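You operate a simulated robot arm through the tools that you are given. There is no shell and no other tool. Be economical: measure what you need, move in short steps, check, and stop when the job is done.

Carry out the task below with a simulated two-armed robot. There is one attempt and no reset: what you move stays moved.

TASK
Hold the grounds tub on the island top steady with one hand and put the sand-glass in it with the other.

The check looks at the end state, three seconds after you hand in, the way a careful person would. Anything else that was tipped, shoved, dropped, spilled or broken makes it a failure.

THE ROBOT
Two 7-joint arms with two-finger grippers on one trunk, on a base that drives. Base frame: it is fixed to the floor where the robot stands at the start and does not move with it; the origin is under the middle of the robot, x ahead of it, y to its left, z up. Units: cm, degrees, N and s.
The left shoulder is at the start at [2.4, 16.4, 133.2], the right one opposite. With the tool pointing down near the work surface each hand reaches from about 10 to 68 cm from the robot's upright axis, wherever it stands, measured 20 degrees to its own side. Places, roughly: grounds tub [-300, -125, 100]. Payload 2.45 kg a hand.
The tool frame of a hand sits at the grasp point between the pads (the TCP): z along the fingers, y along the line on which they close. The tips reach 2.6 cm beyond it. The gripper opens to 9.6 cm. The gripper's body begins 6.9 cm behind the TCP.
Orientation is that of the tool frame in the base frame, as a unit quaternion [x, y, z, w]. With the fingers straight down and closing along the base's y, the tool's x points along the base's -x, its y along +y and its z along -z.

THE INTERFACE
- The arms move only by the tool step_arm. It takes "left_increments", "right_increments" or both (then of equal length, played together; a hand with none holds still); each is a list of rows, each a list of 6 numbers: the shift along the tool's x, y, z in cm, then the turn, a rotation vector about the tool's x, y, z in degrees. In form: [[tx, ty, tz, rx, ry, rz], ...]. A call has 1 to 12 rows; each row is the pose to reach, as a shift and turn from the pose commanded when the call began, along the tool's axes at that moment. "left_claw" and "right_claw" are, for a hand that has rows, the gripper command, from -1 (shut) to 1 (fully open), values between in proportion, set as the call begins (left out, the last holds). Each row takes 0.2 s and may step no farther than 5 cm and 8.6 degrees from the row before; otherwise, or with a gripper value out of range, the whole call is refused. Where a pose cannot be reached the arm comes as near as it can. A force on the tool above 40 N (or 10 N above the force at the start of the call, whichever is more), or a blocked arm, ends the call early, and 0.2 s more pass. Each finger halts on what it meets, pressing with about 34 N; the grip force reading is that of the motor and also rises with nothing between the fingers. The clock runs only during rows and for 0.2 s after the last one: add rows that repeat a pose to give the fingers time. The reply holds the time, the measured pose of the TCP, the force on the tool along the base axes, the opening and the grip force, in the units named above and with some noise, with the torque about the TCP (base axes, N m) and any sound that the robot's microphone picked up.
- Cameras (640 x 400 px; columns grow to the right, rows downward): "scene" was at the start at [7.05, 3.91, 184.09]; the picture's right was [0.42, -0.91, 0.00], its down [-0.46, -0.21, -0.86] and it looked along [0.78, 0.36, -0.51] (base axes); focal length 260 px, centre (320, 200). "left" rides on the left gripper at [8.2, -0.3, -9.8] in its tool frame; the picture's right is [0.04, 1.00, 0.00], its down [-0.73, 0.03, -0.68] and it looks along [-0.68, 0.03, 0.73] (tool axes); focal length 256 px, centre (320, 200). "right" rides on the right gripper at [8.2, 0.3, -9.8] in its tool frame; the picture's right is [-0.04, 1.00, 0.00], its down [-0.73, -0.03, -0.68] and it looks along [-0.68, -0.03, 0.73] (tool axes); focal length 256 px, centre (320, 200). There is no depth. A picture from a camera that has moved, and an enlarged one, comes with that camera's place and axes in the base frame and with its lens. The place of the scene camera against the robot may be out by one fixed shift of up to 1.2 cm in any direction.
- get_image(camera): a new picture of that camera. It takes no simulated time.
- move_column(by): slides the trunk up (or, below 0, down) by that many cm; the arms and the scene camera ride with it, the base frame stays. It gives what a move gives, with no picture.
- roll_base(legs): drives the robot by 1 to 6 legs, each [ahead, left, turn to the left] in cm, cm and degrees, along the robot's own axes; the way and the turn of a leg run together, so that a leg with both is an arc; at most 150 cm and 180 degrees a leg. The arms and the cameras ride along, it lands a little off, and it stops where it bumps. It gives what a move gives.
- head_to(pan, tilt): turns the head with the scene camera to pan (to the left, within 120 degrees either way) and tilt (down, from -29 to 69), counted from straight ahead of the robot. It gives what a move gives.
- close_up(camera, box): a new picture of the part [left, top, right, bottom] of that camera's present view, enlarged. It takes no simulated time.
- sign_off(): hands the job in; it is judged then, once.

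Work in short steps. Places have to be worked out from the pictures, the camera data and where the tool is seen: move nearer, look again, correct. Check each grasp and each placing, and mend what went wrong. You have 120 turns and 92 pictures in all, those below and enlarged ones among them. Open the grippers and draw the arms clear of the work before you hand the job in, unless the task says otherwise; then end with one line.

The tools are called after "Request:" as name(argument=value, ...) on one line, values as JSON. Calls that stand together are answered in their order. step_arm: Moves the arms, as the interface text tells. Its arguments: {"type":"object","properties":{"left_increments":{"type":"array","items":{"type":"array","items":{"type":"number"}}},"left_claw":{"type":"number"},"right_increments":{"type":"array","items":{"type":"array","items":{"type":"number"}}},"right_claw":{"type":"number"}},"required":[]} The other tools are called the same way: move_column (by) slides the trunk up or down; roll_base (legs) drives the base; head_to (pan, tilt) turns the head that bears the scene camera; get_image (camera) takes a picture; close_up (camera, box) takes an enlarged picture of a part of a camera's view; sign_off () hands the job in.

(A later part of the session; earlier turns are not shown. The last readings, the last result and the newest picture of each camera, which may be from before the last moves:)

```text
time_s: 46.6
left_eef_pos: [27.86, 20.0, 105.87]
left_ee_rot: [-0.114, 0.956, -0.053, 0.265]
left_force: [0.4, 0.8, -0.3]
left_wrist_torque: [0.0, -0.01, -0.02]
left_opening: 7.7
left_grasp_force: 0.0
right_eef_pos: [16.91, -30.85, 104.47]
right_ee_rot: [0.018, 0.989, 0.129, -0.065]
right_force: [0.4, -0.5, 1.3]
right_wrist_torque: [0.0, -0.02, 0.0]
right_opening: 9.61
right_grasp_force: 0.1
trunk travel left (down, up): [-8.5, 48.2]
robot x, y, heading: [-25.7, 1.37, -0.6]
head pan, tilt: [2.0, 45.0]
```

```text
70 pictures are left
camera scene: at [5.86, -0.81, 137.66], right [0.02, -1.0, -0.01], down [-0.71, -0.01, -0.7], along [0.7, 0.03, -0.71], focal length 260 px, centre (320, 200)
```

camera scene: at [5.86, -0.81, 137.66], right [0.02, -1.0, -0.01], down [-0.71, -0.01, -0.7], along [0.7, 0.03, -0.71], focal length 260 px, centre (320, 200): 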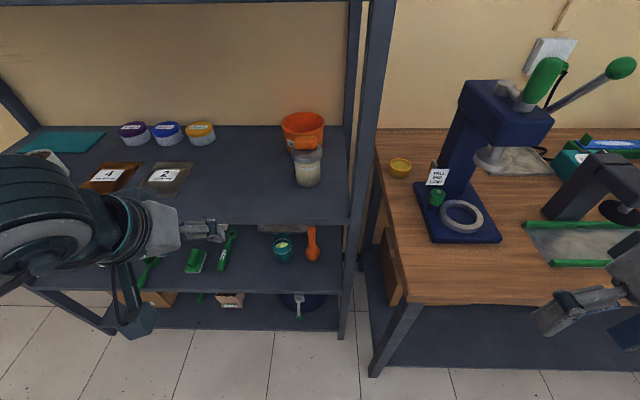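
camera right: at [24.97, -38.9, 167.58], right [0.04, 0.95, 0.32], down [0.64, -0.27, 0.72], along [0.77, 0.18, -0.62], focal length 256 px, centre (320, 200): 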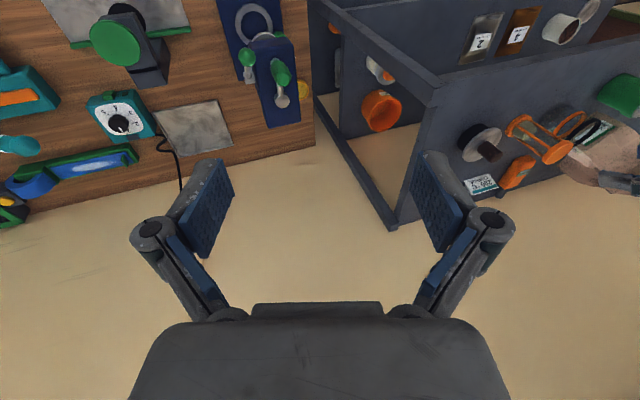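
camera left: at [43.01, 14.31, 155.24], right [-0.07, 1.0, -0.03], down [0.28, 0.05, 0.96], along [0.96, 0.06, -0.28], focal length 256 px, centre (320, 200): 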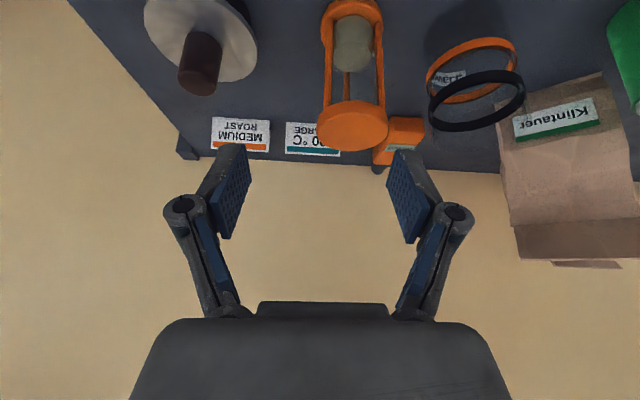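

The rocking shrinks a bit lower down. I bring both hands back near the body and square them up, to see if a compact posture calms it.

Request:
step_arm(left_increments=[[2.5, 2.1, -1.9, -0.6, 0, 3.5], [5.1, 4.2, -3.75, -1.2, 0, 7.1], [7.6, 6.3, -5.6, -1.8, 0, 10.6], [10.2, 8.4, -7.5, -2.5, 0, 14.2], [10.2, 8.4, -7.5, -2.5, 0, 14.2], [10.2, 8.4, -7.5, -2.5, 0, 14.2]], right_increments=[[1.5, 1.9, 0.7, 3.7, -2, -0.3], [3, 3.7, 1.4, 7.4, -4, -0.6], [4.5, 5.5, 2.1, 11.1, -6, -0.9], [6.1, 7.4, 2.8, 14.9, -7.9, -1.2], [6.1, 7.4, 2.8, 14.9, -7.9, -1.2], [6.1, 7.4, 2.8, 14.9, -7.9, -1.2]])

Request:
head_to(pan=0, tilt=45)

Request:
head_to(pan=2, tilt=45)

Request:
head_to(pan=0, tilt=45)

Request:
head_to(pan=2, tilt=45)

```text
time_s: 48.2
left_eef_pos: [13.59, 24.36, 106.23]
left_ee_rot: [0.002, 0.963, 0.007, 0.27]
left_force: [-0.6, -0.3, -0.6]
left_wrist_torque: [0.0, 0.01, -0.02]
left_opening: 7.7
left_grasp_force: 0.1
right_eef_pos: [10.47, -24.06, 104.59]
right_ee_rot: [0.01, 1.0, 0.003, 0.005]
right_force: [0.4, 0.4, 0.5]
right_wrist_torque: [0.01, 0.0, -0.01]
right_opening: 9.57
right_grasp_force: 0.0
trunk travel left (down, up): [-8.5, 48.2]
robot x, y, heading: [-25.83, 0.87, -0.6]
head pan, tilt: [2.0, 45.0]
stopped in row 6 (left hand): the arm was blocked; the commanded pose is now the measured one
```

```text
time_s: 48.8
left_eef_pos: [13.61, 22.7, 106.46]
left_ee_rot: [0.003, 0.963, 0.013, 0.27]
left_force: [0.0, -0.9, 0.2]
left_wrist_torque: [0.03, 0.0, 0.0]
left_opening: 7.65
left_grasp_force: 0.0
right_eef_pos: [10.49, -25.82, 104.22]
right_ee_rot: [0.011, 1.0, 0.01, 0.004]
right_force: [0.8, 0.2, 0.3]
right_wrist_torque: [0.05, -0.01, 0.0]
right_opening: 9.57
right_grasp_force: 0.0
trunk travel left (down, up): [-8.5, 48.2]
robot x, y, heading: [-25.48, 0.19, -0.8]
head pan, tilt: [0.0, 45.0]
```

```text
time_s: 49.5
left_eef_pos: [13.68, 24.95, 106.08]
left_ee_rot: [0.001, 0.963, 0.005, 0.269]
left_force: [0.6, 0.1, 0.6]
left_wrist_torque: [-0.01, 0.01, 0.01]
left_opening: 7.68
left_grasp_force: 0.1
right_eef_pos: [10.5, -23.61, 104.68]
right_ee_rot: [0.012, 1.0, 0.0, 0.005]
right_force: [-0.9, -1.0, -0.2]
right_wrist_torque: [0.0, -0.01, -0.01]
right_opening: 9.58
right_grasp_force: 0.1
trunk travel left (down, up): [-8.5, 48.2]
robot x, y, heading: [-25.68, 0.85, -0.6]
head pan, tilt: [2.0, 45.0]
```

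```text
time_s: 50.1
left_eef_pos: [13.69, 26.49, 105.7]
left_ee_rot: [-0.001, 0.963, -0.002, 0.269]
left_force: [-0.4, 0.2, -0.4]
left_wrist_torque: [-0.01, -0.03, 0.0]
left_opening: 7.67
left_grasp_force: 0.1
right_eef_pos: [10.61, -21.96, 104.93]
right_ee_rot: [0.011, 1.0, -0.005, 0.005]
right_force: [-0.8, -0.1, 0.4]
right_wrist_torque: [-0.02, -0.01, 0.02]
right_opening: 9.58
right_grasp_force: 0.2
trunk travel left (down, up): [-8.5, 48.2]
robot x, y, heading: [-25.71, 0.92, -0.7]
head pan, tilt: [0.0, 45.0]
```

```text
time_s: 50.7
left_eef_pos: [13.63, 24.93, 106.08]
left_ee_rot: [0.001, 0.963, 0.005, 0.269]
left_force: [0.3, -0.3, -0.3]
left_wrist_torque: [-0.04, 0.01, -0.03]
left_opening: 7.69
left_grasp_force: 0.0
right_eef_pos: [10.58, -23.81, 104.59]
right_ee_rot: [0.01, 1.0, 0.002, 0.003]
right_force: [-0.2, 0.0, -0.4]
right_wrist_torque: [-0.03, 0.06, 0.04]
right_opening: 9.6
right_grasp_force: 0.1
trunk travel left (down, up): [-8.5, 48.2]
robot x, y, heading: [-25.49, 1.21, -0.7]
head pan, tilt: [2.0, 45.0]
```

In the compact, low posture the sway decays (now ±2 cm). I test whether it stays calm with the trunk raised again but the arms kept compact.

Request:
head_to(pan=60, tilt=45)

Request:
head_to(pan=0, tilt=40)

Request:
move_column(by=28)

Request:
head_to(pan=2, tilt=40)

Request:
head_to(pan=0, tilt=40)

Request:
head_to(pan=2, tilt=40)

Request:
head_to(pan=0, tilt=40)

Request:
head_to(pan=2, tilt=40)

```text
time_s: 52.0
left_eef_pos: [13.65, 24.49, 106.12]
left_ee_rot: [0.002, 0.963, 0.007, 0.269]
left_force: [0.0, -1.2, -0.3]
left_wrist_torque: [0.05, 0.02, 0.03]
left_opening: 7.67
left_grasp_force: 0.1
right_eef_pos: [10.62, -24.11, 104.51]
right_ee_rot: [0.012, 1.0, 0.003, 0.005]
right_force: [0.7, -0.4, 0.1]
right_wrist_torque: [0.07, -0.02, -0.02]
right_opening: 9.61
right_grasp_force: 0.0
trunk travel left (down, up): [-8.5, 48.2]
robot x, y, heading: [-25.96, 0.73, -0.7]
head pan, tilt: [60.0, 45.0]
```

```text
time_s: 53.3
left_eef_pos: [13.7, 25.37, 105.88]
left_ee_rot: [0.0, 0.963, 0.002, 0.27]
left_force: [-0.4, 0.1, -0.3]
left_wrist_torque: [-0.04, 0.03, -0.03]
left_opening: 7.69
left_grasp_force: 0.1
right_eef_pos: [10.54, -23.03, 104.83]
right_ee_rot: [0.011, 1.0, 0.0, 0.005]
right_force: [1.1, 0.0, 0.5]
right_wrist_torque: [-0.05, -0.02, 0.0]
right_opening: 9.6
right_grasp_force: 0.0
trunk travel left (down, up): [-8.5, 48.2]
robot x, y, heading: [-26.12, 0.86, -0.8]
head pan, tilt: [0.0, 40.0]
```

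```text
time_s: 56.1
left_eef_pos: [13.67, 24.94, 133.98]
left_ee_rot: [0.002, 0.963, 0.004, 0.269]
left_force: [0.0, -0.5, 0.6]
left_wrist_torque: [-0.05, -0.03, -0.01]
left_opening: 7.68
left_grasp_force: 0.0
right_eef_pos: [10.66, -23.66, 132.61]
right_ee_rot: [0.011, 1.0, 0.001, 0.003]
right_force: [-0.6, 0.4, -1.0]
right_wrist_torque: [-0.02, 0.0, -0.03]
right_opening: 9.57
right_grasp_force: 0.0
trunk travel left (down, up): [-36.5, 20.2]
robot x, y, heading: [-25.93, 1.13, -0.6]
head pan, tilt: [0.0, 40.0]
```

```text
time_s: 56.7
left_eef_pos: [13.56, 24.86, 134.03]
left_ee_rot: [0.001, 0.963, 0.005, 0.27]
left_force: [0.3, -0.2, -1.2]
left_wrist_torque: [0.01, 0.02, 0.02]
left_opening: 7.66
left_grasp_force: 0.1
right_eef_pos: [10.51, -23.74, 132.57]
right_ee_rot: [0.011, 1.0, 0.002, 0.003]
right_force: [-0.5, 0.1, 0.7]
right_wrist_torque: [-0.01, 0.01, 0.0]
right_opening: 9.62
right_grasp_force: 0.0
trunk travel left (down, up): [-36.5, 20.2]
robot x, y, heading: [-25.7, 0.87, -0.8]
head pan, tilt: [2.0, 40.0]
```

```text
time_s: 57.3
left_eef_pos: [13.74, 24.77, 134.03]
left_ee_rot: [0.0, 0.963, 0.005, 0.27]
left_force: [0.5, -0.2, 0.2]
left_wrist_torque: [0.01, -0.02, 0.02]
left_opening: 7.71
left_grasp_force: 0.1
right_eef_pos: [10.59, -23.68, 132.6]
right_ee_rot: [0.011, 1.0, 0.001, 0.005]
right_force: [0.6, 0.7, 0.1]
right_wrist_torque: [-0.01, 0.01, -0.03]
right_opening: 9.6
right_grasp_force: 0.1
trunk travel left (down, up): [-36.5, 20.2]
robot x, y, heading: [-25.77, 0.72, -0.9]
head pan, tilt: [0.0, 40.0]
```

```text
time_s: 58.0
left_eef_pos: [13.59, 24.93, 134.06]
left_ee_rot: [0.002, 0.963, 0.004, 0.269]
left_force: [0.1, -0.9, -0.8]
left_wrist_torque: [0.0, 0.0, 0.0]
left_opening: 7.65
left_grasp_force: 0.1
right_eef_pos: [10.54, -23.65, 132.65]
right_ee_rot: [0.011, 1.0, 0.001, 0.004]
right_force: [0.7, 0.2, 0.4]
right_wrist_torque: [0.01, 0.01, 0.01]
right_opening: 9.59
right_grasp_force: 0.1
trunk travel left (down, up): [-36.5, 20.2]
robot x, y, heading: [-25.51, 0.81, -0.7]
head pan, tilt: [2.0, 40.0]
```

```text
time_s: 58.6
left_eef_pos: [13.62, 24.82, 134.12]
left_ee_rot: [0.0, 0.963, 0.005, 0.269]
left_force: [0.6, -0.4, 0.6]
left_wrist_torque: [0.0, -0.01, 0.0]
left_opening: 7.66
left_grasp_force: 0.0
right_eef_pos: [10.5, -23.69, 132.68]
right_ee_rot: [0.011, 1.0, 0.002, 0.004]
right_force: [-0.1, 0.1, 0.1]
right_wrist_torque: [0.01, 0.0, 0.03]
right_opening: 9.61
right_grasp_force: 0.0
trunk travel left (down, up): [-36.5, 20.2]
robot x, y, heading: [-25.91, 0.68, -0.7]
head pan, tilt: [0.0, 40.0]
```

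```text
time_s: 59.2
left_eef_pos: [13.68, 24.8, 133.93]
left_ee_rot: [0.001, 0.963, 0.005, 0.27]
left_force: [0.8, -0.4, -0.4]
left_wrist_torque: [0.03, -0.01, -0.01]
left_opening: 7.67
left_grasp_force: 0.0
right_eef_pos: [10.58, -23.67, 132.53]
right_ee_rot: [0.01, 1.0, 0.002, 0.004]
right_force: [0.0, 0.1, 0.7]
right_wrist_torque: [0.01, 0.05, -0.02]
right_opening: 9.61
right_grasp_force: 0.1
trunk travel left (down, up): [-36.5, 20.2]
robot x, y, heading: [-25.95, 0.65, -0.7]
head pan, tilt: [2.0, 40.0]
```

It is completely still now: trunk around −13 with compact arms is fine. I raise and tilt the left hand further (about 56°) near the body, so that driving does the approach.

Request:
step_arm(left_increments=[[-2, 0, -3.4, 0, -6.2, 0], [-4.1, 0, -6.8, 0, -12.5, 0], [-6.2, 0, -10.2, 0, -18.7, 0], [-8.2, 0, -13.7, 0, -25, 0], [-8.2, 0, -13.7, 0, -25, 0], [-8.2, 0, -13.7, 0, -25, 0], [-8.2, 0, -13.7, 0, -25, 0]])

Request:
head_to(pan=10, tilt=35)

Request:
get_image(camera="left")

Request:
get_image(camera="scene")

```text
time_s: 60.8
left_eef_pos: [13.55, 24.66, 149.92]
left_ee_rot: [0.002, 0.882, 0.005, 0.472]
left_force: [-0.3, 0.1, 0.7]
left_wrist_torque: [0.02, 0.0, 0.03]
left_opening: 7.67
left_grasp_force: 0.0
right_eef_pos: [10.43, -23.68, 132.66]
right_ee_rot: [0.01, 1.0, 0.002, 0.005]
right_force: [0.3, -0.1, -0.2]
right_wrist_torque: [0.0, -0.01, -0.03]
right_opening: 9.59
right_grasp_force: 0.1
trunk travel left (down, up): [-36.5, 20.2]
robot x, y, heading: [-25.69, 0.86, -0.9]
head pan, tilt: [2.0, 40.0]
```

```text
time_s: 61.5
left_eef_pos: [13.54, 24.69, 149.98]
left_ee_rot: [0.001, 0.882, 0.005, 0.472]
left_force: [0.0, -1.3, -0.7]
left_wrist_torque: [0.0, -0.01, -0.01]
left_opening: 7.68
left_grasp_force: 0.1
right_eef_pos: [10.7, -23.78, 132.52]
right_ee_rot: [0.01, 1.0, 0.002, 0.005]
right_force: [-0.5, 0.3, -0.4]
right_wrist_torque: [0.02, 0.0, 0.01]
right_opening: 9.58
right_grasp_force: 0.1
trunk travel left (down, up): [-36.5, 20.2]
robot x, y, heading: [-25.82, 1.14, -0.6]
head pan, tilt: [10.0, 35.0]
```

```text
69 pictures are left
camera left: at [0.93, 24.46, 148.64], right [-0.02, 1.0, -0.02], down [-0.16, 0.02, 0.99], along [0.99, 0.03, 0.16], focal length 256 px, centre (320, 200)
```

left: 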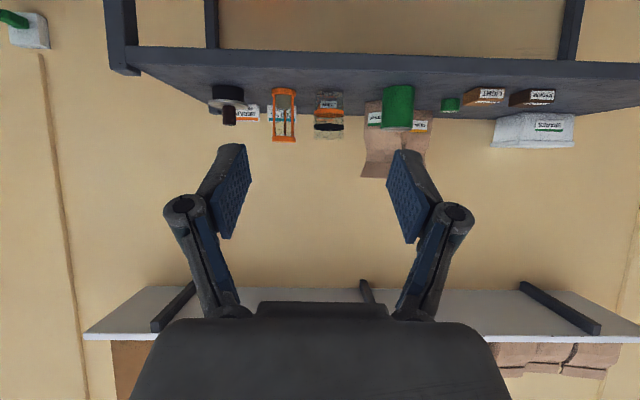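

```text
68 pictures are left
camera scene: at [-16.49, 1.88, 169.87], right [0.16, -0.99, 0.0], down [-0.57, -0.09, -0.82], along [0.81, 0.13, -0.58], focal length 260 px, centre (320, 200)
```

scene: 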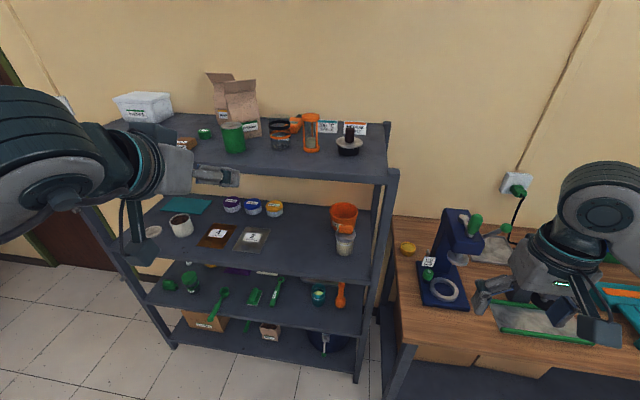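

Everything is steady and the glass is confirmed at about (60, 17.5), top z≈144. I shift the hand sideways to line up and then drive forward.

Request:
step_arm(left_increments=[[0, -2.4, 0, 0, 0, 0], [0, -4.8, 0, 0, 0, 0], [0, -7, 0, 0, 0, 0], [0, -7, 0, 0, 0, 0]])

Request:
roll_base(legs=[[27.5, 0, 0]])

Request:
head_to(pan=20, tilt=40)

Request:
get_image(camera="left")

Request:
head_to(pan=22, tilt=40)

```text
time_s: 62.5
left_eef_pos: [13.54, 17.63, 150.08]
left_ee_rot: [0.001, 0.882, 0.005, 0.472]
left_force: [-0.4, 0.3, -0.1]
left_wrist_torque: [0.02, -0.01, -0.01]
left_opening: 7.7
left_grasp_force: 0.0
right_eef_pos: [10.47, -23.88, 132.57]
right_ee_rot: [0.01, 1.0, 0.001, 0.004]
right_force: [-0.4, -0.3, -0.1]
right_wrist_torque: [-0.01, -0.01, -0.01]
right_opening: 9.6
right_grasp_force: 0.0
trunk travel left (down, up): [-36.5, 20.2]
robot x, y, heading: [-25.63, 0.51, -0.6]
head pan, tilt: [10.0, 35.0]
```

```text
time_s: 64.4
left_eef_pos: [41.05, 17.32, 150.02]
left_ee_rot: [0.001, 0.881, 0.005, 0.472]
left_force: [-0.3, 0.1, 0.0]
left_wrist_torque: [0.01, 0.0, -0.03]
left_opening: 7.69
left_grasp_force: 0.1
right_eef_pos: [38.09, -24.07, 132.63]
right_ee_rot: [0.01, 1.0, 0.002, 0.004]
right_force: [-0.5, 0.5, 0.3]
right_wrist_torque: [-0.02, -0.02, -0.03]
right_opening: 9.62
right_grasp_force: 0.1
trunk travel left (down, up): [-36.5, 20.2]
robot x, y, heading: [2.38, 0.77, -0.4]
head pan, tilt: [10.0, 35.0]
```

```text
time_s: 65.1
left_eef_pos: [41.08, 17.31, 149.99]
left_ee_rot: [0.001, 0.881, 0.005, 0.472]
left_force: [-0.9, 0.3, 0.2]
left_wrist_torque: [0.02, 0.0, 0.01]
left_opening: 7.65
left_grasp_force: 0.0
right_eef_pos: [38.18, -24.03, 132.59]
right_ee_rot: [0.011, 1.0, 0.002, 0.004]
right_force: [-0.2, 0.8, 0.0]
right_wrist_torque: [0.01, 0.02, 0.02]
right_opening: 9.61
right_grasp_force: 0.1
trunk travel left (down, up): [-36.5, 20.2]
robot x, y, heading: [1.96, 0.26, -0.4]
head pan, tilt: [20.0, 40.0]
```

```text
67 pictures are left
camera left: at [28.47, 16.97, 148.72], right [-0.02, 1.0, -0.02], down [-0.16, 0.02, 0.99], along [0.99, 0.03, 0.16], focal length 256 px, centre (320, 200)
```

left: 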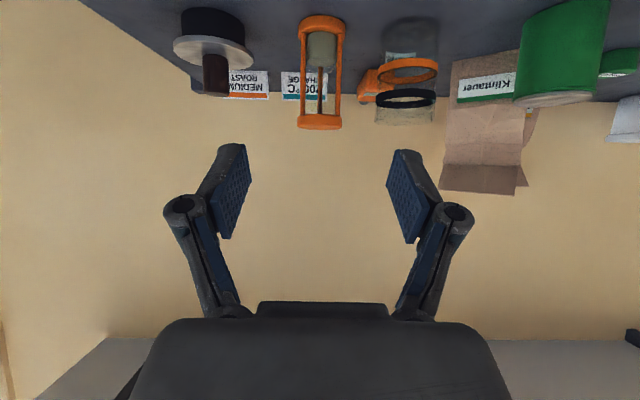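

```text
time_s: 65.8
left_eef_pos: [41.07, 17.3, 149.98]
left_ee_rot: [0.001, 0.882, 0.005, 0.471]
left_force: [-0.4, -0.2, 0.3]
left_wrist_torque: [0.02, 0.0, -0.01]
left_opening: 7.67
left_grasp_force: 0.0
right_eef_pos: [38.16, -24.14, 132.76]
right_ee_rot: [0.009, 1.0, 0.002, 0.004]
right_force: [0.3, -0.1, -0.7]
right_wrist_torque: [0.02, 0.0, 0.01]
right_opening: 9.58
right_grasp_force: 0.2
trunk travel left (down, up): [-36.5, 20.2]
robot x, y, heading: [1.5, 0.42, -0.6]
head pan, tilt: [22.0, 40.0]
```

Steady, and well aligned. I advance to a standoff about 6 cm short of the glass.

Request:
step_arm(left_increments=[[-0.75, 0.05, 2.3, 0, 0, 0], [-1.5, 0.1, 4.6, 0, 0, 0], [-2.25, 0.15, 6.9, 0, 0, 0], [-3, 0.2, 9.2, 0, 0, 0], [-3.75, 0.2, 11.5, 0, 0, 0], [-4.5, 0.2, 13.8, 0, 0, 0], [-4.5, 0.2, 13.8, 0, 0, 0], [-4.5, 0.2, 13.8, 0, 0, 0]])

Request:
head_to(pan=24, tilt=35)

Request:
get_image(camera="left")

Request:
get_image(camera="scene")

```text
time_s: 67.6
left_eef_pos: [55.06, 17.51, 146.03]
left_ee_rot: [0.002, 0.881, 0.005, 0.473]
left_force: [-0.2, 0.1, 0.1]
left_wrist_torque: [-0.02, 0.01, -0.01]
left_opening: 7.68
left_grasp_force: 0.1
right_eef_pos: [38.15, -24.04, 132.68]
right_ee_rot: [0.009, 1.0, 0.002, 0.005]
right_force: [0.4, 1.1, 0.5]
right_wrist_torque: [0.04, -0.01, -0.01]
right_opening: 9.61
right_grasp_force: 0.0
trunk travel left (down, up): [-36.5, 20.2]
robot x, y, heading: [1.5, 0.3, -0.6]
head pan, tilt: [22.0, 40.0]
```

```text
time_s: 68.2
left_eef_pos: [55.09, 17.52, 146.02]
left_ee_rot: [0.002, 0.882, 0.005, 0.472]
left_force: [-0.1, -0.1, 0.1]
left_wrist_torque: [0.01, 0.0, -0.03]
left_opening: 7.67
left_grasp_force: 0.0
right_eef_pos: [38.2, -24.01, 132.65]
right_ee_rot: [0.01, 1.0, 0.002, 0.004]
right_force: [0.2, 0.6, -0.2]
right_wrist_torque: [0.01, -0.02, -0.03]
right_opening: 9.6
right_grasp_force: 0.0
trunk travel left (down, up): [-36.5, 20.2]
robot x, y, heading: [1.73, 0.5, -0.3]
head pan, tilt: [24.0, 35.0]
```

```text
66 pictures are left
camera left: at [42.37, 17.2, 144.76], right [-0.02, 1.0, -0.02], down [-0.16, 0.02, 0.99], along [0.99, 0.03, 0.16], focal length 256 px, centre (320, 200)
```

left: 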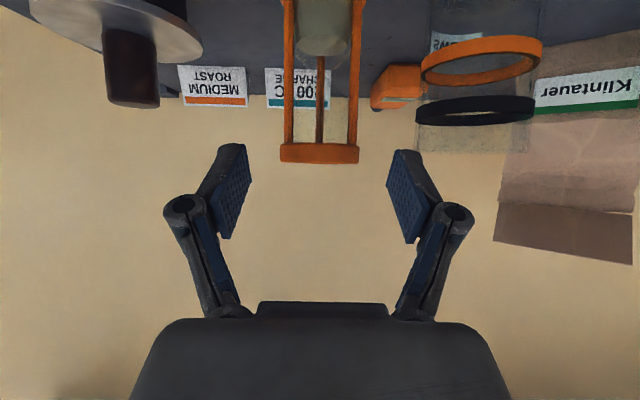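

```text
65 pictures are left
camera scene: at [10.72, 3.59, 169.86], right [0.4, -0.92, 0.0], down [-0.53, -0.23, -0.82], along [0.75, 0.33, -0.58], focal length 260 px, centre (320, 200)
```

scene: 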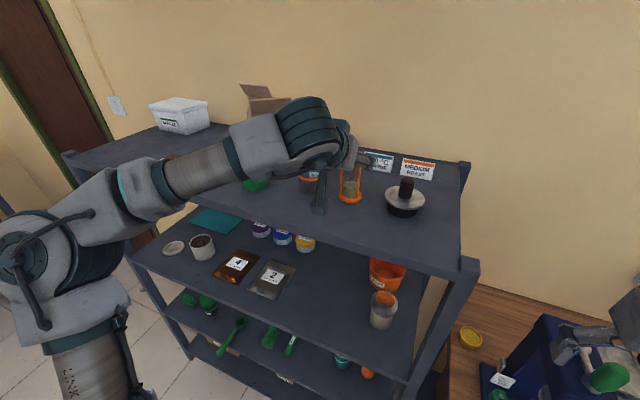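

The disc reads z 143.9–145.0, axis x≈59.8, y≈17.6. I advance the last 5.4 cm with open fingers.

Request:
step_arm(left_increments=[[-0.15, 0.05, 1.35, 0, 0, 0], [-0.3, 0.1, 2.7, 0, 0, 0], [-0.45, 0.1, 4.05, 0, 0, 0], [-0.6, 0.1, 5.4, 0, 0, 0], [-0.6, 0.1, 5.4, 0, 0, 0]])

Request:
get_image(camera="left")

```text
time_s: 69.4
left_eef_pos: [59.87, 17.42, 143.57]
left_ee_rot: [0.002, 0.881, 0.004, 0.472]
left_force: [0.3, 0.6, 0.3]
left_wrist_torque: [-0.01, 0.0, -0.02]
left_opening: 7.69
left_grasp_force: 0.1
right_eef_pos: [38.18, -24.01, 132.59]
right_ee_rot: [0.009, 1.0, 0.002, 0.004]
right_force: [-0.1, 0.5, -0.1]
right_wrist_torque: [0.02, -0.01, -0.01]
right_opening: 9.6
right_grasp_force: 0.0
trunk travel left (down, up): [-36.5, 20.2]
robot x, y, heading: [1.33, 0.44, -0.4]
head pan, tilt: [24.0, 35.0]
```

```text
64 pictures are left
camera left: at [47.2, 17.26, 142.26], right [-0.02, 1.0, -0.02], down [-0.16, 0.02, 0.99], along [0.99, 0.03, 0.16], focal length 256 px, centre (320, 200)
```

left: 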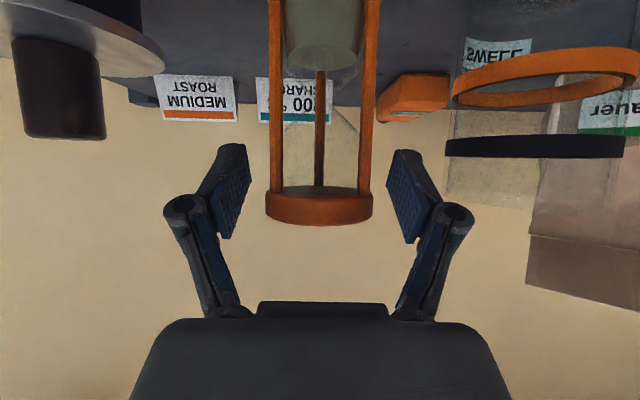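

The disc sits centred between the pads. I close the left gripper.

Request:
step_arm(left_increments=[[0, 0, 0, 0, 0, 0], [0, 0, 0, 0, 0, 0], [0, 0, 0, 0, 0, 0], [0, 0, 0, 0, 0, 0]], left_claw=-1)

Request:
get_image(camera="left")

```text
time_s: 70.4
left_eef_pos: [59.89, 17.51, 143.7]
left_ee_rot: [0.001, 0.881, 0.005, 0.473]
left_force: [1.4, 0.6, 7.7]
left_wrist_torque: [0.08, -0.14, -0.03]
left_opening: 5.21
left_grasp_force: 34.5
right_eef_pos: [38.01, -23.99, 132.67]
right_ee_rot: [0.009, 1.0, 0.001, 0.006]
right_force: [-0.6, 0.5, -0.1]
right_wrist_torque: [-0.02, -0.02, -0.02]
right_opening: 9.59
right_grasp_force: 0.1
trunk travel left (down, up): [-36.5, 20.2]
robot x, y, heading: [1.75, 0.45, -0.7]
head pan, tilt: [24.0, 35.0]
```

```text
63 pictures are left
camera left: at [47.16, 17.25, 142.32], right [-0.02, 1.0, -0.02], down [-0.16, 0.02, 0.99], along [0.99, 0.03, 0.16], focal length 256 px, centre (320, 200)
```

left: 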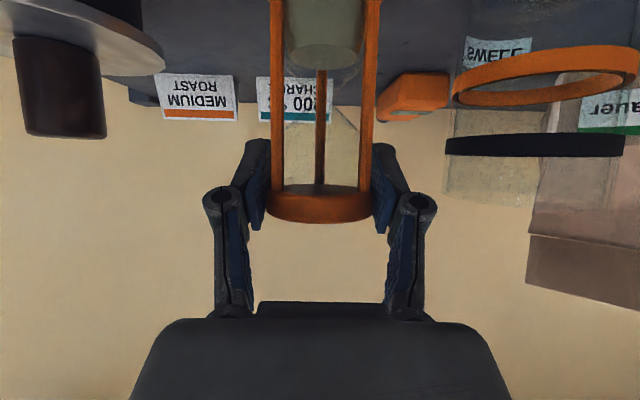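

Gripped at 5.2 cm. I lift straight up by 8 cm.

Request:
step_arm(left_increments=[[-1.1, 0, -0.75, 0, 0, 0], [-2.5, 0, -1.65, 0, 0, 0], [-4.15, 0, -2.8, 0, 0, 0], [-5.8, 0, -3.9, 0, 0, 0], [-6.65, 0, -4.45, 0, 0, 0], [-6.65, 0, -4.45, 0, 0, 0]])

Request:
get_image(camera="left")

Request:
get_image(camera="scene")

```text
time_s: 71.8
left_eef_pos: [59.75, 18.42, 146.99]
left_ee_rot: [0.001, 0.881, 0.005, 0.473]
left_force: [-0.7, 0.6, -1.5]
left_wrist_torque: [-0.01, 0.0, -0.02]
left_opening: 5.21
left_grasp_force: 33.9
left hand out of reach, approached as far as the arm can: row 2, 3, 4, 5, 6
right_eef_pos: [38.11, -24.01, 132.65]
right_ee_rot: [0.011, 1.0, 0.001, 0.004]
right_force: [-0.4, -0.4, -0.7]
right_wrist_torque: [0.0, -0.04, -0.02]
right_opening: 9.6
right_grasp_force: 0.1
trunk travel left (down, up): [-36.5, 20.2]
robot x, y, heading: [1.68, 0.06, -0.7]
head pan, tilt: [24.0, 35.0]
```

```text
62 pictures are left
camera left: at [47.07, 18.14, 145.61], right [-0.02, 1.0, -0.02], down [-0.16, 0.02, 0.99], along [0.99, 0.03, 0.16], focal length 256 px, centre (320, 200)
```

left: 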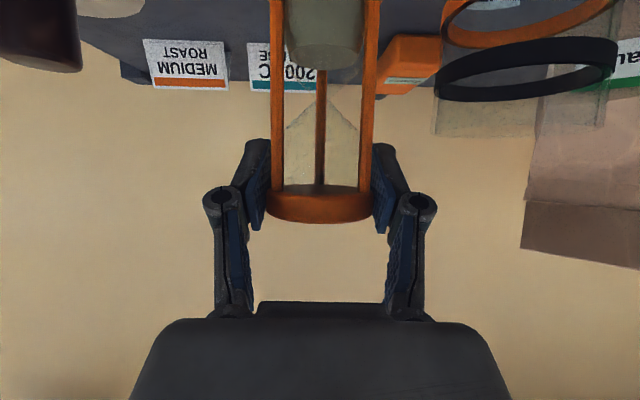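

```text
61 pictures are left
camera scene: at [10.75, 3.61, 169.87], right [0.4, -0.92, 0.0], down [-0.53, -0.23, -0.82], along [0.75, 0.33, -0.58], focal length 260 px, centre (320, 200)
```

scene: 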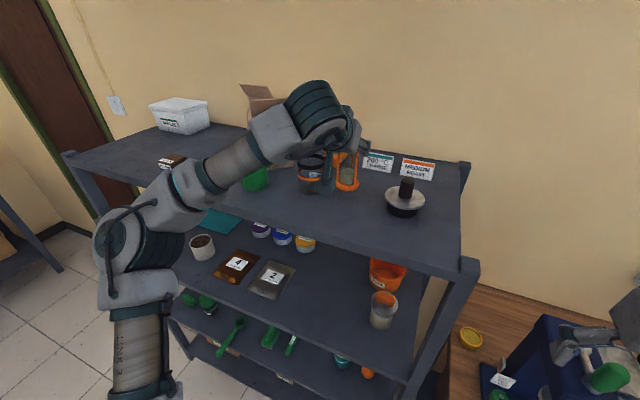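

The glass is held, about 3 cm off the shelf at the arm's reach limit. I raise the trunk 4 cm for clearance and back straight out.

Request:
move_column(by=4)

Request:
roll_base(legs=[[-40, 0, 0]])

Request:
get_image(camera="scene")

```text
time_s: 72.7
left_eef_pos: [59.83, 18.58, 150.97]
left_ee_rot: [0.002, 0.881, 0.004, 0.474]
left_force: [-0.8, 0.0, -2.3]
left_wrist_torque: [0.0, -0.02, 0.0]
left_opening: 5.21
left_grasp_force: 34.5
right_eef_pos: [38.34, -23.9, 136.54]
right_ee_rot: [0.01, 1.0, 0.001, 0.004]
right_force: [0.6, -0.1, 0.1]
right_wrist_torque: [-0.01, 0.01, -0.01]
right_opening: 9.62
right_grasp_force: 0.1
trunk travel left (down, up): [-40.5, 16.2]
robot x, y, heading: [1.82, 0.1, -0.7]
head pan, tilt: [24.0, 35.0]
```

```text
time_s: 75.2
left_eef_pos: [19.11, 19.28, 151.02]
left_ee_rot: [0.0, 0.881, 0.005, 0.473]
left_force: [1.1, 0.5, -1.3]
left_wrist_torque: [0.0, -0.03, -0.01]
left_opening: 5.18
left_grasp_force: 33.9
right_eef_pos: [-2.31, -23.56, 136.63]
right_ee_rot: [0.008, 1.0, 0.002, 0.003]
right_force: [0.2, 0.1, 0.0]
right_wrist_torque: [-0.01, -0.04, 0.03]
right_opening: 9.58
right_grasp_force: 0.1
trunk travel left (down, up): [-40.5, 16.2]
robot x, y, heading: [-38.87, 0.8, -0.4]
head pan, tilt: [24.0, 35.0]
```

```text
60 pictures are left
camera scene: at [-30.68, 4.05, 173.84], right [0.4, -0.92, 0.0], down [-0.53, -0.23, -0.82], along [0.75, 0.33, -0.58], focal length 260 px, centre (320, 200)
```

scene: 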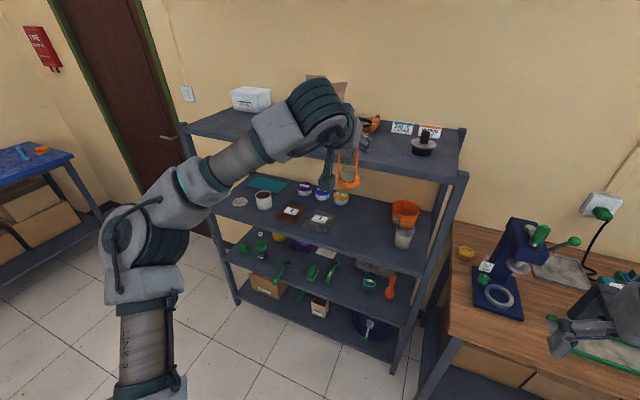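

Clear of the shelf with the glass upright. I tuck the left hand back toward the body before driving.

Request:
step_arm(left_increments=[[2.5, 0.8, -2.7, 0, 0, 0], [5, 1.6, -5.3, 0, 0, 0], [7.5, 2.4, -8, 0, 0, 0], [10, 3.2, -10.6, 0, 0, 0], [12.5, 4, -13.3, 0, 0, 0], [12.5, 4, -13.3, 0, 0, 0]])

Request:
head_to(pan=-110, tilt=30)

Request:
get_image(camera="scene")

```text
time_s: 76.6
left_eef_pos: [0.58, 23.37, 147.91]
left_ee_rot: [0.0, 0.88, 0.004, 0.474]
left_force: [0.0, 0.5, -1.0]
left_wrist_torque: [-0.01, 0.03, -0.01]
left_opening: 5.2
left_grasp_force: 33.5
right_eef_pos: [-2.64, -23.37, 136.67]
right_ee_rot: [0.008, 1.0, 0.001, 0.006]
right_force: [-0.4, 0.9, -0.3]
right_wrist_torque: [-0.01, 0.02, -0.01]
right_opening: 9.6
right_grasp_force: 0.1
trunk travel left (down, up): [-40.5, 16.2]
robot x, y, heading: [-38.77, 0.66, -0.2]
head pan, tilt: [24.0, 35.0]
```

```text
time_s: 78.7
left_eef_pos: [0.31, 23.37, 148.03]
left_ee_rot: [0.0, 0.88, 0.005, 0.474]
left_force: [0.1, -0.6, -1.9]
left_wrist_torque: [0.04, -0.03, 0.02]
left_opening: 5.21
left_grasp_force: 33.8
right_eef_pos: [-2.87, -23.4, 136.78]
right_ee_rot: [0.008, 1.0, 0.002, 0.006]
right_force: [-0.4, -0.5, -0.7]
right_wrist_torque: [0.01, 0.01, -0.01]
right_opening: 9.6
right_grasp_force: 0.0
trunk travel left (down, up): [-40.5, 16.2]
robot x, y, heading: [-38.86, 0.75, -0.4]
head pan, tilt: [-110.0, 30.0]
```

```text
59 pictures are left
camera scene: at [-42.4, -7.94, 174.67], right [-0.94, 0.35, 0.0], down [0.17, 0.47, -0.87], along [-0.3, -0.81, -0.5], focal length 260 px, centre (320, 200)
```

scene: 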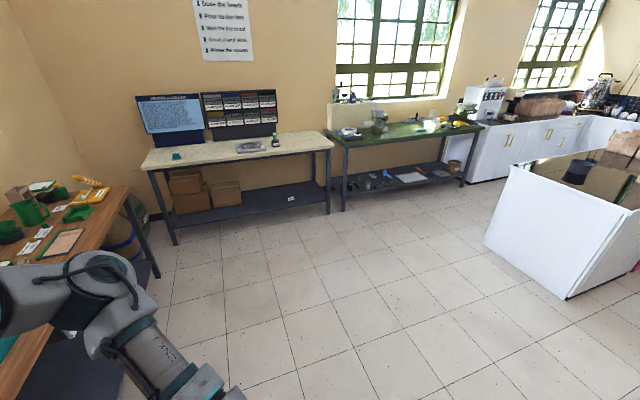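

The island's near face is around x −275 and the tub a dark object on it. I turn around on the spot first, then go most of the way.

Request:
roll_base(legs=[[0, 0, -90], [0, 0, -90]])

Request:
head_to(pan=20, tilt=25)

Request:
get_image(camera="scene")

```text
time_s: 86.7
left_eef_pos: [-76.85, -24.0, 148.09]
left_ee_rot: [0.879, 0.027, -0.475, 0.019]
left_force: [1.2, 0.1, -1.2]
left_wrist_torque: [-0.02, -0.02, -0.01]
left_opening: 5.19
left_grasp_force: 33.9
right_eef_pos: [-76.53, 22.83, 136.79]
right_ee_rot: [1.0, 0.023, -0.006, 0.002]
right_force: [0.5, -0.7, 0.0]
right_wrist_torque: [0.01, 0.0, 0.0]
right_opening: 9.6
right_grasp_force: 0.0
trunk travel left (down, up): [-40.5, 16.2]
robot x, y, heading: [-38.97, 1.09, -176.7]
head pan, tilt: [-110.0, 30.0]
```

```text
time_s: 88.8
left_eef_pos: [-76.63, -24.0, 148.2]
left_ee_rot: [0.879, 0.027, -0.475, 0.02]
left_force: [0.6, -0.3, -1.5]
left_wrist_torque: [0.01, -0.02, 0.02]
left_opening: 5.22
left_grasp_force: 33.5
right_eef_pos: [-76.47, 22.86, 136.92]
right_ee_rot: [1.0, 0.023, -0.006, 0.002]
right_force: [0.7, -0.7, -0.1]
right_wrist_torque: [-0.02, 0.0, -0.03]
right_opening: 9.6
right_grasp_force: 0.1
trunk travel left (down, up): [-40.5, 16.2]
robot x, y, heading: [-38.84, 1.13, -176.8]
head pan, tilt: [20.0, 25.0]
```

```text
58 pictures are left
camera scene: at [-46.72, -3.05, 175.44], right [-0.39, 0.92, 0.0], down [0.39, 0.17, -0.91], along [-0.83, -0.36, -0.42], focal length 260 px, centre (320, 200)
```

scene: 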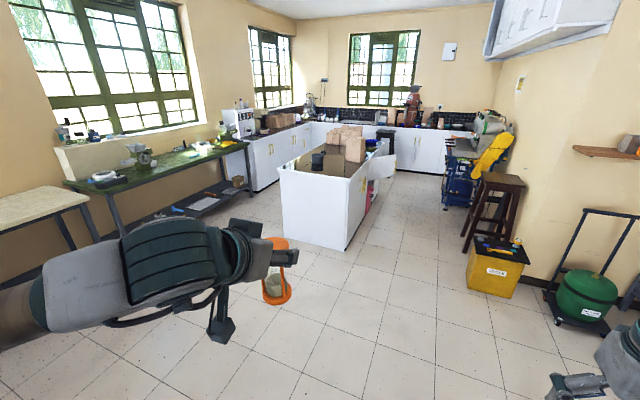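

The way is clear and the glass hangs upright. I drive most of the way and look again.

Request:
roll_base(legs=[[0, 0, -3.2], [65, 55, 0], [65, 55, 0]])

Request:
head_to(pan=10, tilt=32)

Request:
get_image(camera="scene")

```text
time_s: 97.8
left_eef_pos: [-209.99, -130.14, 148.14]
left_ee_rot: [0.879, -0.009, -0.476, -0.001]
left_force: [0.1, 0.1, -0.9]
left_wrist_torque: [-0.02, 0.01, -0.04]
left_opening: 5.21
left_grasp_force: 33.8
right_eef_pos: [-205.89, -83.5, 136.85]
right_ee_rot: [1.0, -0.017, -0.007, 0.001]
right_force: [-0.4, -0.4, -0.7]
right_wrist_torque: [0.05, 0.01, 0.01]
right_opening: 9.6
right_grasp_force: 0.1
trunk travel left (down, up): [-40.5, 16.2]
robot x, y, heading: [-170.54, -108.2, 178.3]
head pan, tilt: [20.0, 25.0]
```

```text
time_s: 98.5
left_eef_pos: [-209.72, -129.77, 148.33]
left_ee_rot: [0.879, -0.01, -0.477, 0.0]
left_force: [0.7, -0.5, -0.5]
left_wrist_torque: [-0.03, 0.0, 0.01]
left_opening: 5.26
left_grasp_force: 33.5
right_eef_pos: [-205.89, -83.0, 136.88]
right_ee_rot: [1.0, -0.018, -0.006, 0.002]
right_force: [-0.5, -0.4, -0.6]
right_wrist_torque: [0.04, 0.0, 0.02]
right_opening: 9.59
right_grasp_force: 0.0
trunk travel left (down, up): [-40.5, 16.2]
robot x, y, heading: [-170.46, -107.6, 178.6]
head pan, tilt: [10.0, 32.0]
```

```text
57 pictures are left
camera scene: at [-178.6, -109.53, 174.33], right [-0.15, 0.99, 0.0], down [0.53, 0.08, -0.85], along [-0.84, -0.13, -0.53], focal length 260 px, centre (320, 200)
```

scene: 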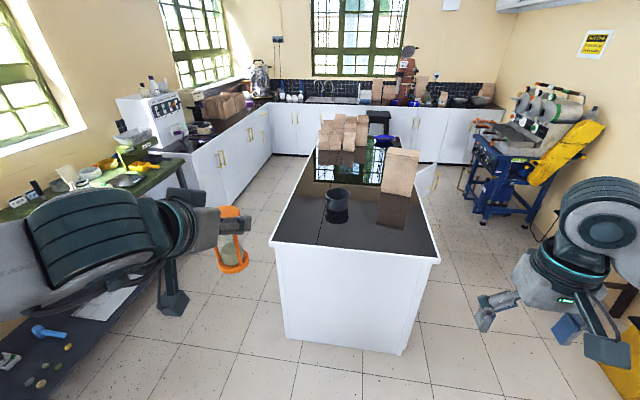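

The tub is the black cylinder near the island's edge. I zoom in on it.

Request:
close_up(camera="scene", box=[260, 140, 450, 280])

```text
2.86 times, centred on (355, 210) of scene
camera zoom: at [-178.6, -109.53, 174.33], right [-0.15, 0.99, 0.0], down [0.53, 0.08, -0.85], along [-0.84, -0.13, -0.53], focal length 744 px, centre (220, 171)
```

zoom: 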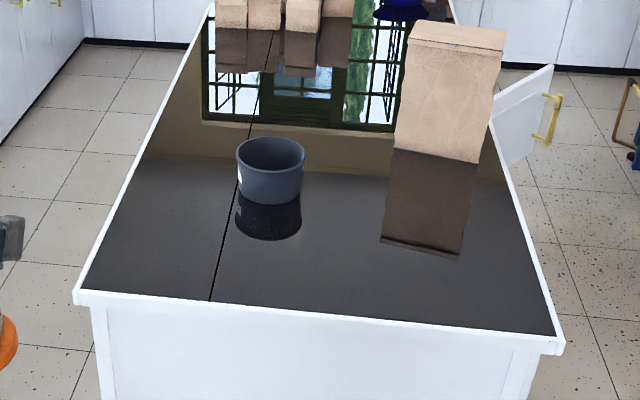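

The tub is about 13 cm across and 7 cm tall, around (−308, −119), with the island top near z 89 and its edge near x −271. I drive closer, staying about 40 cm from the edge, and look down at it.

Request:
roll_base(legs=[[58, 12, 1.4]])

Request:
head_to(pan=0, tilt=42)

Request:
get_image(camera="scene")

Request:
get_image(camera="right")

```text
time_s: 101.9
left_eef_pos: [-267.63, -141.9, 148.43]
left_ee_rot: [0.879, 0.002, -0.477, 0.006]
left_force: [-0.5, 0.9, -1.3]
left_wrist_torque: [0.04, -0.02, 0.01]
left_opening: 5.2
left_grasp_force: 33.4
right_eef_pos: [-264.87, -95.05, 136.96]
right_ee_rot: [1.0, -0.004, -0.008, 0.002]
right_force: [0.8, 0.5, -0.7]
right_wrist_torque: [0.01, -0.02, 0.0]
right_opening: 9.62
right_grasp_force: 0.1
trunk travel left (down, up): [-40.5, 16.2]
robot x, y, heading: [-228.91, -119.48, -180.0]
head pan, tilt: [10.0, 32.0]
```

```text
time_s: 102.6
left_eef_pos: [-267.63, -142.11, 148.32]
left_ee_rot: [0.879, 0.002, -0.477, 0.005]
left_force: [0.1, -0.4, -0.6]
left_wrist_torque: [-0.02, -0.02, -0.01]
left_opening: 5.22
left_grasp_force: 34.5
right_eef_pos: [-264.82, -95.3, 136.9]
right_ee_rot: [1.0, -0.004, -0.008, 0.001]
right_force: [-0.3, -0.7, 0.4]
right_wrist_torque: [0.0, 0.03, -0.03]
right_opening: 9.57
right_grasp_force: 0.1
trunk travel left (down, up): [-40.5, 16.2]
robot x, y, heading: [-229.07, -118.97, -180.1]
head pan, tilt: [0.0, 42.0]
```

```text
55 pictures are left
camera scene: at [-236.62, -119.61, 172.82], right [0.0, 1.0, 0.0], down [0.67, 0.0, -0.74], along [-0.74, 0.0, -0.67], focal length 260 px, centre (320, 200)
```

scene: 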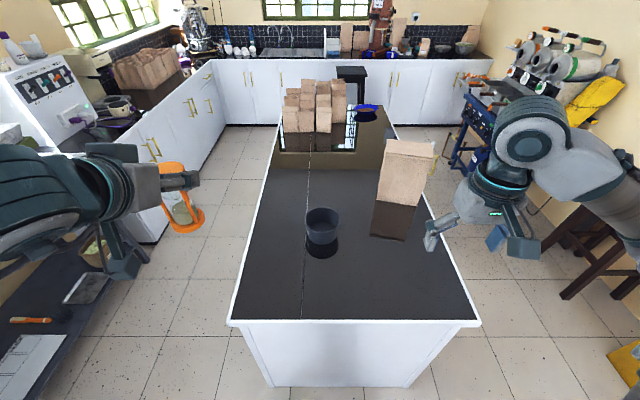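

```text
54 pictures are left
camera right: at [-256.57, -95.86, 146.67], right [-0.05, -1.0, 0.0], down [-0.72, 0.04, 0.69], along [-0.69, 0.03, -0.72], focal length 256 px, centre (320, 200)
```

right: 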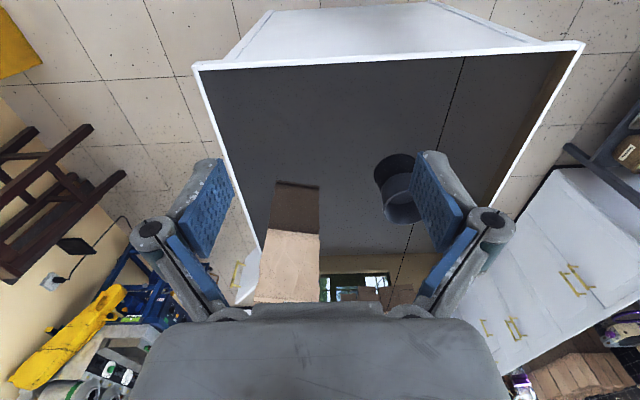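

The island edge solves to about x −271.5, z 88.7, consistent from both views. I zoom on the tub for its rim and base.

Request:
close_up(camera="scene", box=[270, 180, 374, 260])

Request:
close_up(camera="right", box=[340, 120, 470, 250])

```text
5.00 times, centred on (322, 220) of scene
camera zoom: at [-236.62, -119.61, 172.82], right [0.0, 1.0, 0.0], down [0.67, 0.0, -0.74], along [-0.74, 0.0, -0.67], focal length 1301 px, centre (310, 100)
```

zoom: 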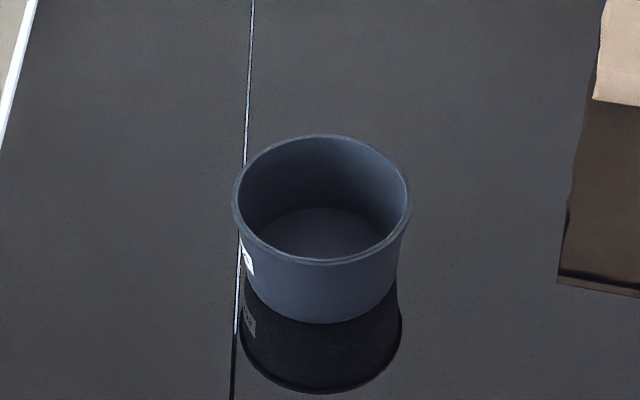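

```text
3.08 times, centred on (405, 185) of right
camera zoom: at [-256.57, -95.86, 146.67], right [-0.05, -1.0, 0.0], down [-0.72, 0.04, 0.69], along [-0.69, 0.03, -0.72], focal length 788 px, centre (58, 246)
```

zoom: 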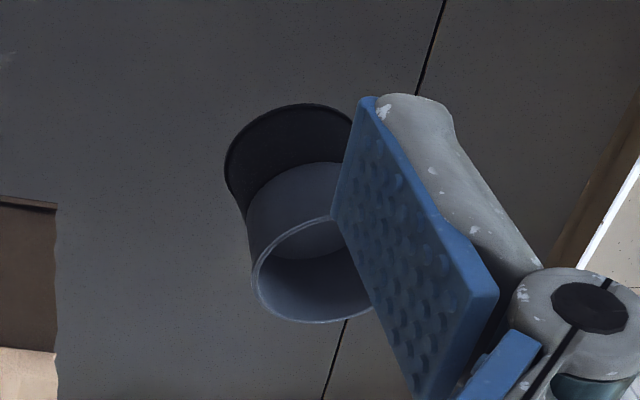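

The tub rim is about 14.2 cm wide at z≈97, with its axis near (−309, −118.7). I lower the trunk to working height and drive 13 cm closer, with hands still well above everything.

Request:
move_column(by=-10)

Request:
roll_base(legs=[[13, 0, 0]])

Request:
head_to(pan=0, tilt=45)

Request:
get_image(camera="scene")

Request:
get_image(camera="right")

```text
time_s: 104.0
left_eef_pos: [-267.56, -142.05, 138.33]
left_ee_rot: [0.879, 0.002, -0.477, 0.006]
left_force: [-0.2, -0.8, -1.3]
left_wrist_torque: [-0.02, 0.04, 0.01]
left_opening: 5.17
left_grasp_force: 34.4
right_eef_pos: [-264.72, -95.3, 127.02]
right_ee_rot: [1.0, -0.005, -0.007, 0.002]
right_force: [-0.6, 0.7, -0.9]
right_wrist_torque: [-0.01, 0.03, -0.02]
right_opening: 9.61
right_grasp_force: 0.1
trunk travel left (down, up): [-30.5, 26.2]
robot x, y, heading: [-229.26, -119.07, -180.1]
head pan, tilt: [0.0, 42.0]
```

```text
time_s: 105.3
left_eef_pos: [-280.54, -141.98, 138.44]
left_ee_rot: [0.879, 0.004, -0.477, 0.007]
left_force: [0.9, -0.1, -1.5]
left_wrist_torque: [-0.02, -0.02, 0.05]
left_opening: 5.21
left_grasp_force: 34.4
right_eef_pos: [-277.78, -95.35, 127.01]
right_ee_rot: [1.0, -0.004, -0.01, 0.002]
right_force: [-0.4, -0.6, -0.5]
right_wrist_torque: [-0.02, 0.02, 0.04]
right_opening: 9.62
right_grasp_force: 0.1
trunk travel left (down, up): [-30.5, 26.2]
robot x, y, heading: [-241.69, -119.31, -180.1]
head pan, tilt: [0.0, 42.0]
```

```text
time_s: 105.9
left_eef_pos: [-280.65, -142.06, 138.32]
left_ee_rot: [0.879, 0.003, -0.476, 0.006]
left_force: [0.4, 0.3, -0.5]
left_wrist_torque: [-0.04, 0.04, -0.03]
left_opening: 5.21
left_grasp_force: 33.8
right_eef_pos: [-277.8, -95.28, 126.97]
right_ee_rot: [1.0, -0.005, -0.009, 0.002]
right_force: [0.2, -0.8, 0.0]
right_wrist_torque: [0.01, -0.02, 0.03]
right_opening: 9.61
right_grasp_force: 0.0
trunk travel left (down, up): [-30.5, 26.2]
robot x, y, heading: [-242.39, -119.48, -180.0]
head pan, tilt: [0.0, 45.0]
```

```text
51 pictures are left
camera scene: at [-252.98, -119.53, 162.37], right [0.0, 1.0, 0.0], down [0.71, 0.0, -0.71], along [-0.71, 0.0, -0.71], focal length 260 px, centre (320, 200)
```

scene: 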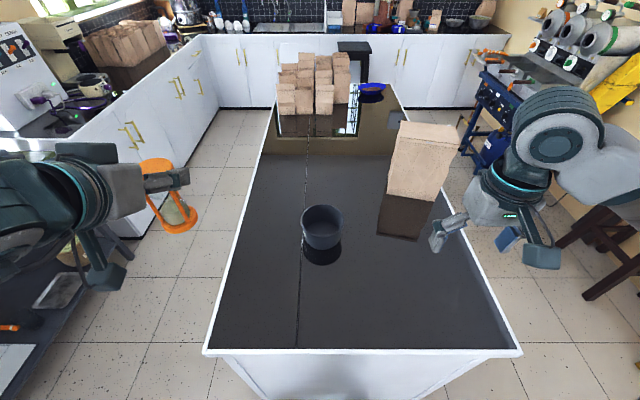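

```text
50 pictures are left
camera right: at [-269.58, -95.79, 136.71], right [-0.05, -1.0, 0.0], down [-0.72, 0.04, 0.69], along [-0.69, 0.03, -0.72], focal length 256 px, centre (320, 200)
```

right: 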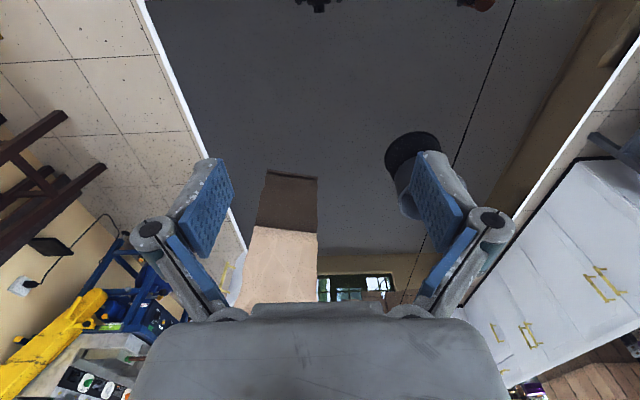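

All calm. I bring the right hand, tilting 25° forward, to a hover about 15 cm above the tub's right-hand wall, with a part-open gripper.

Request:
step_arm(right_increments=[[-2.7, 1.8, 1.8, 0, -2.8, 0], [-5.5, 3.6, 3.6, 0, -5.6, 0], [-8.3, 5.5, 5.4, 0, -8.4, 0], [-11, 7.3, 7.3, 0, -11.2, 0], [-13.8, 9.1, 9.1, 0, -14, 0], [-16.6, 11, 10.9, 0, -16.8, 0], [-19.4, 12.8, 12.7, 0, -19.6, 0], [-22.2, 14.7, 14.6, 0, -22.4, 0], [-24.9, 16.5, 16.4, 0, -25, 0], [-24.9, 16.5, 16.4, 0, -25, 0]], right_claw=0.04)

Request:
get_image(camera="right")

Request:
get_image(camera="scene")

```text
time_s: 108.1
left_eef_pos: [-280.55, -142.27, 138.39]
left_ee_rot: [0.879, 0.004, -0.477, 0.007]
left_force: [0.4, -0.6, -1.0]
left_wrist_torque: [0.01, 0.03, -0.02]
left_opening: 5.21
left_grasp_force: 34.2
right_eef_pos: [-302.9, -111.61, 111.09]
right_ee_rot: [0.974, -0.004, -0.226, 0.001]
right_force: [0.9, 0.2, 0.3]
right_wrist_torque: [0.01, -0.01, 0.0]
right_opening: 4.98
right_grasp_force: 0.2
trunk travel left (down, up): [-30.5, 26.2]
robot x, y, heading: [-242.26, -119.58, -180.0]
head pan, tilt: [0.0, 45.0]
```

```text
49 pictures are left
camera right: at [-291.33, -112.17, 116.28], right [-0.05, -1.0, 0.02], down [-0.36, 0.03, 0.93], along [-0.93, 0.03, -0.36], focal length 256 px, centre (320, 200)
```

right: 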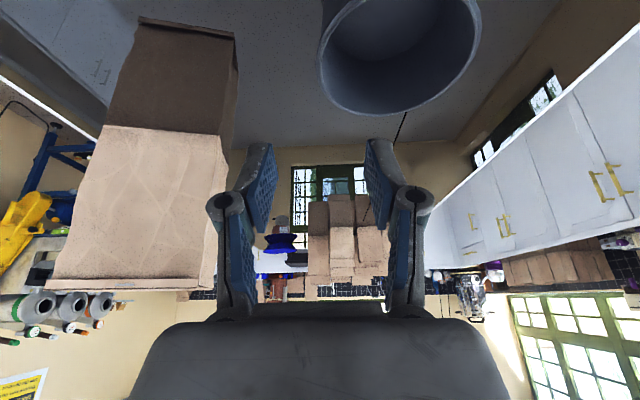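

```text
48 pictures are left
camera scene: at [-253.08, -119.77, 162.37], right [0.0, 1.0, 0.0], down [0.71, 0.0, -0.7], along [-0.7, 0.0, -0.71], focal length 260 px, centre (320, 200)
```

scene: 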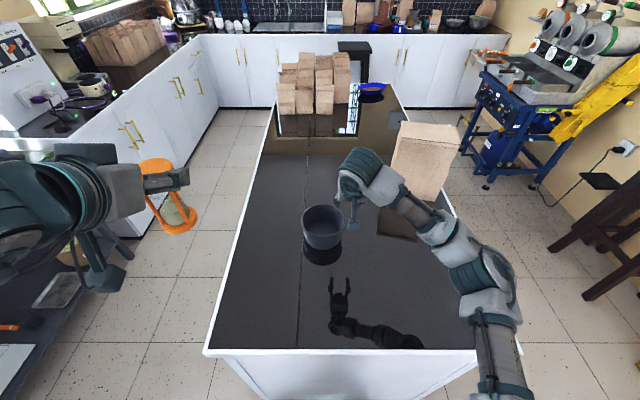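

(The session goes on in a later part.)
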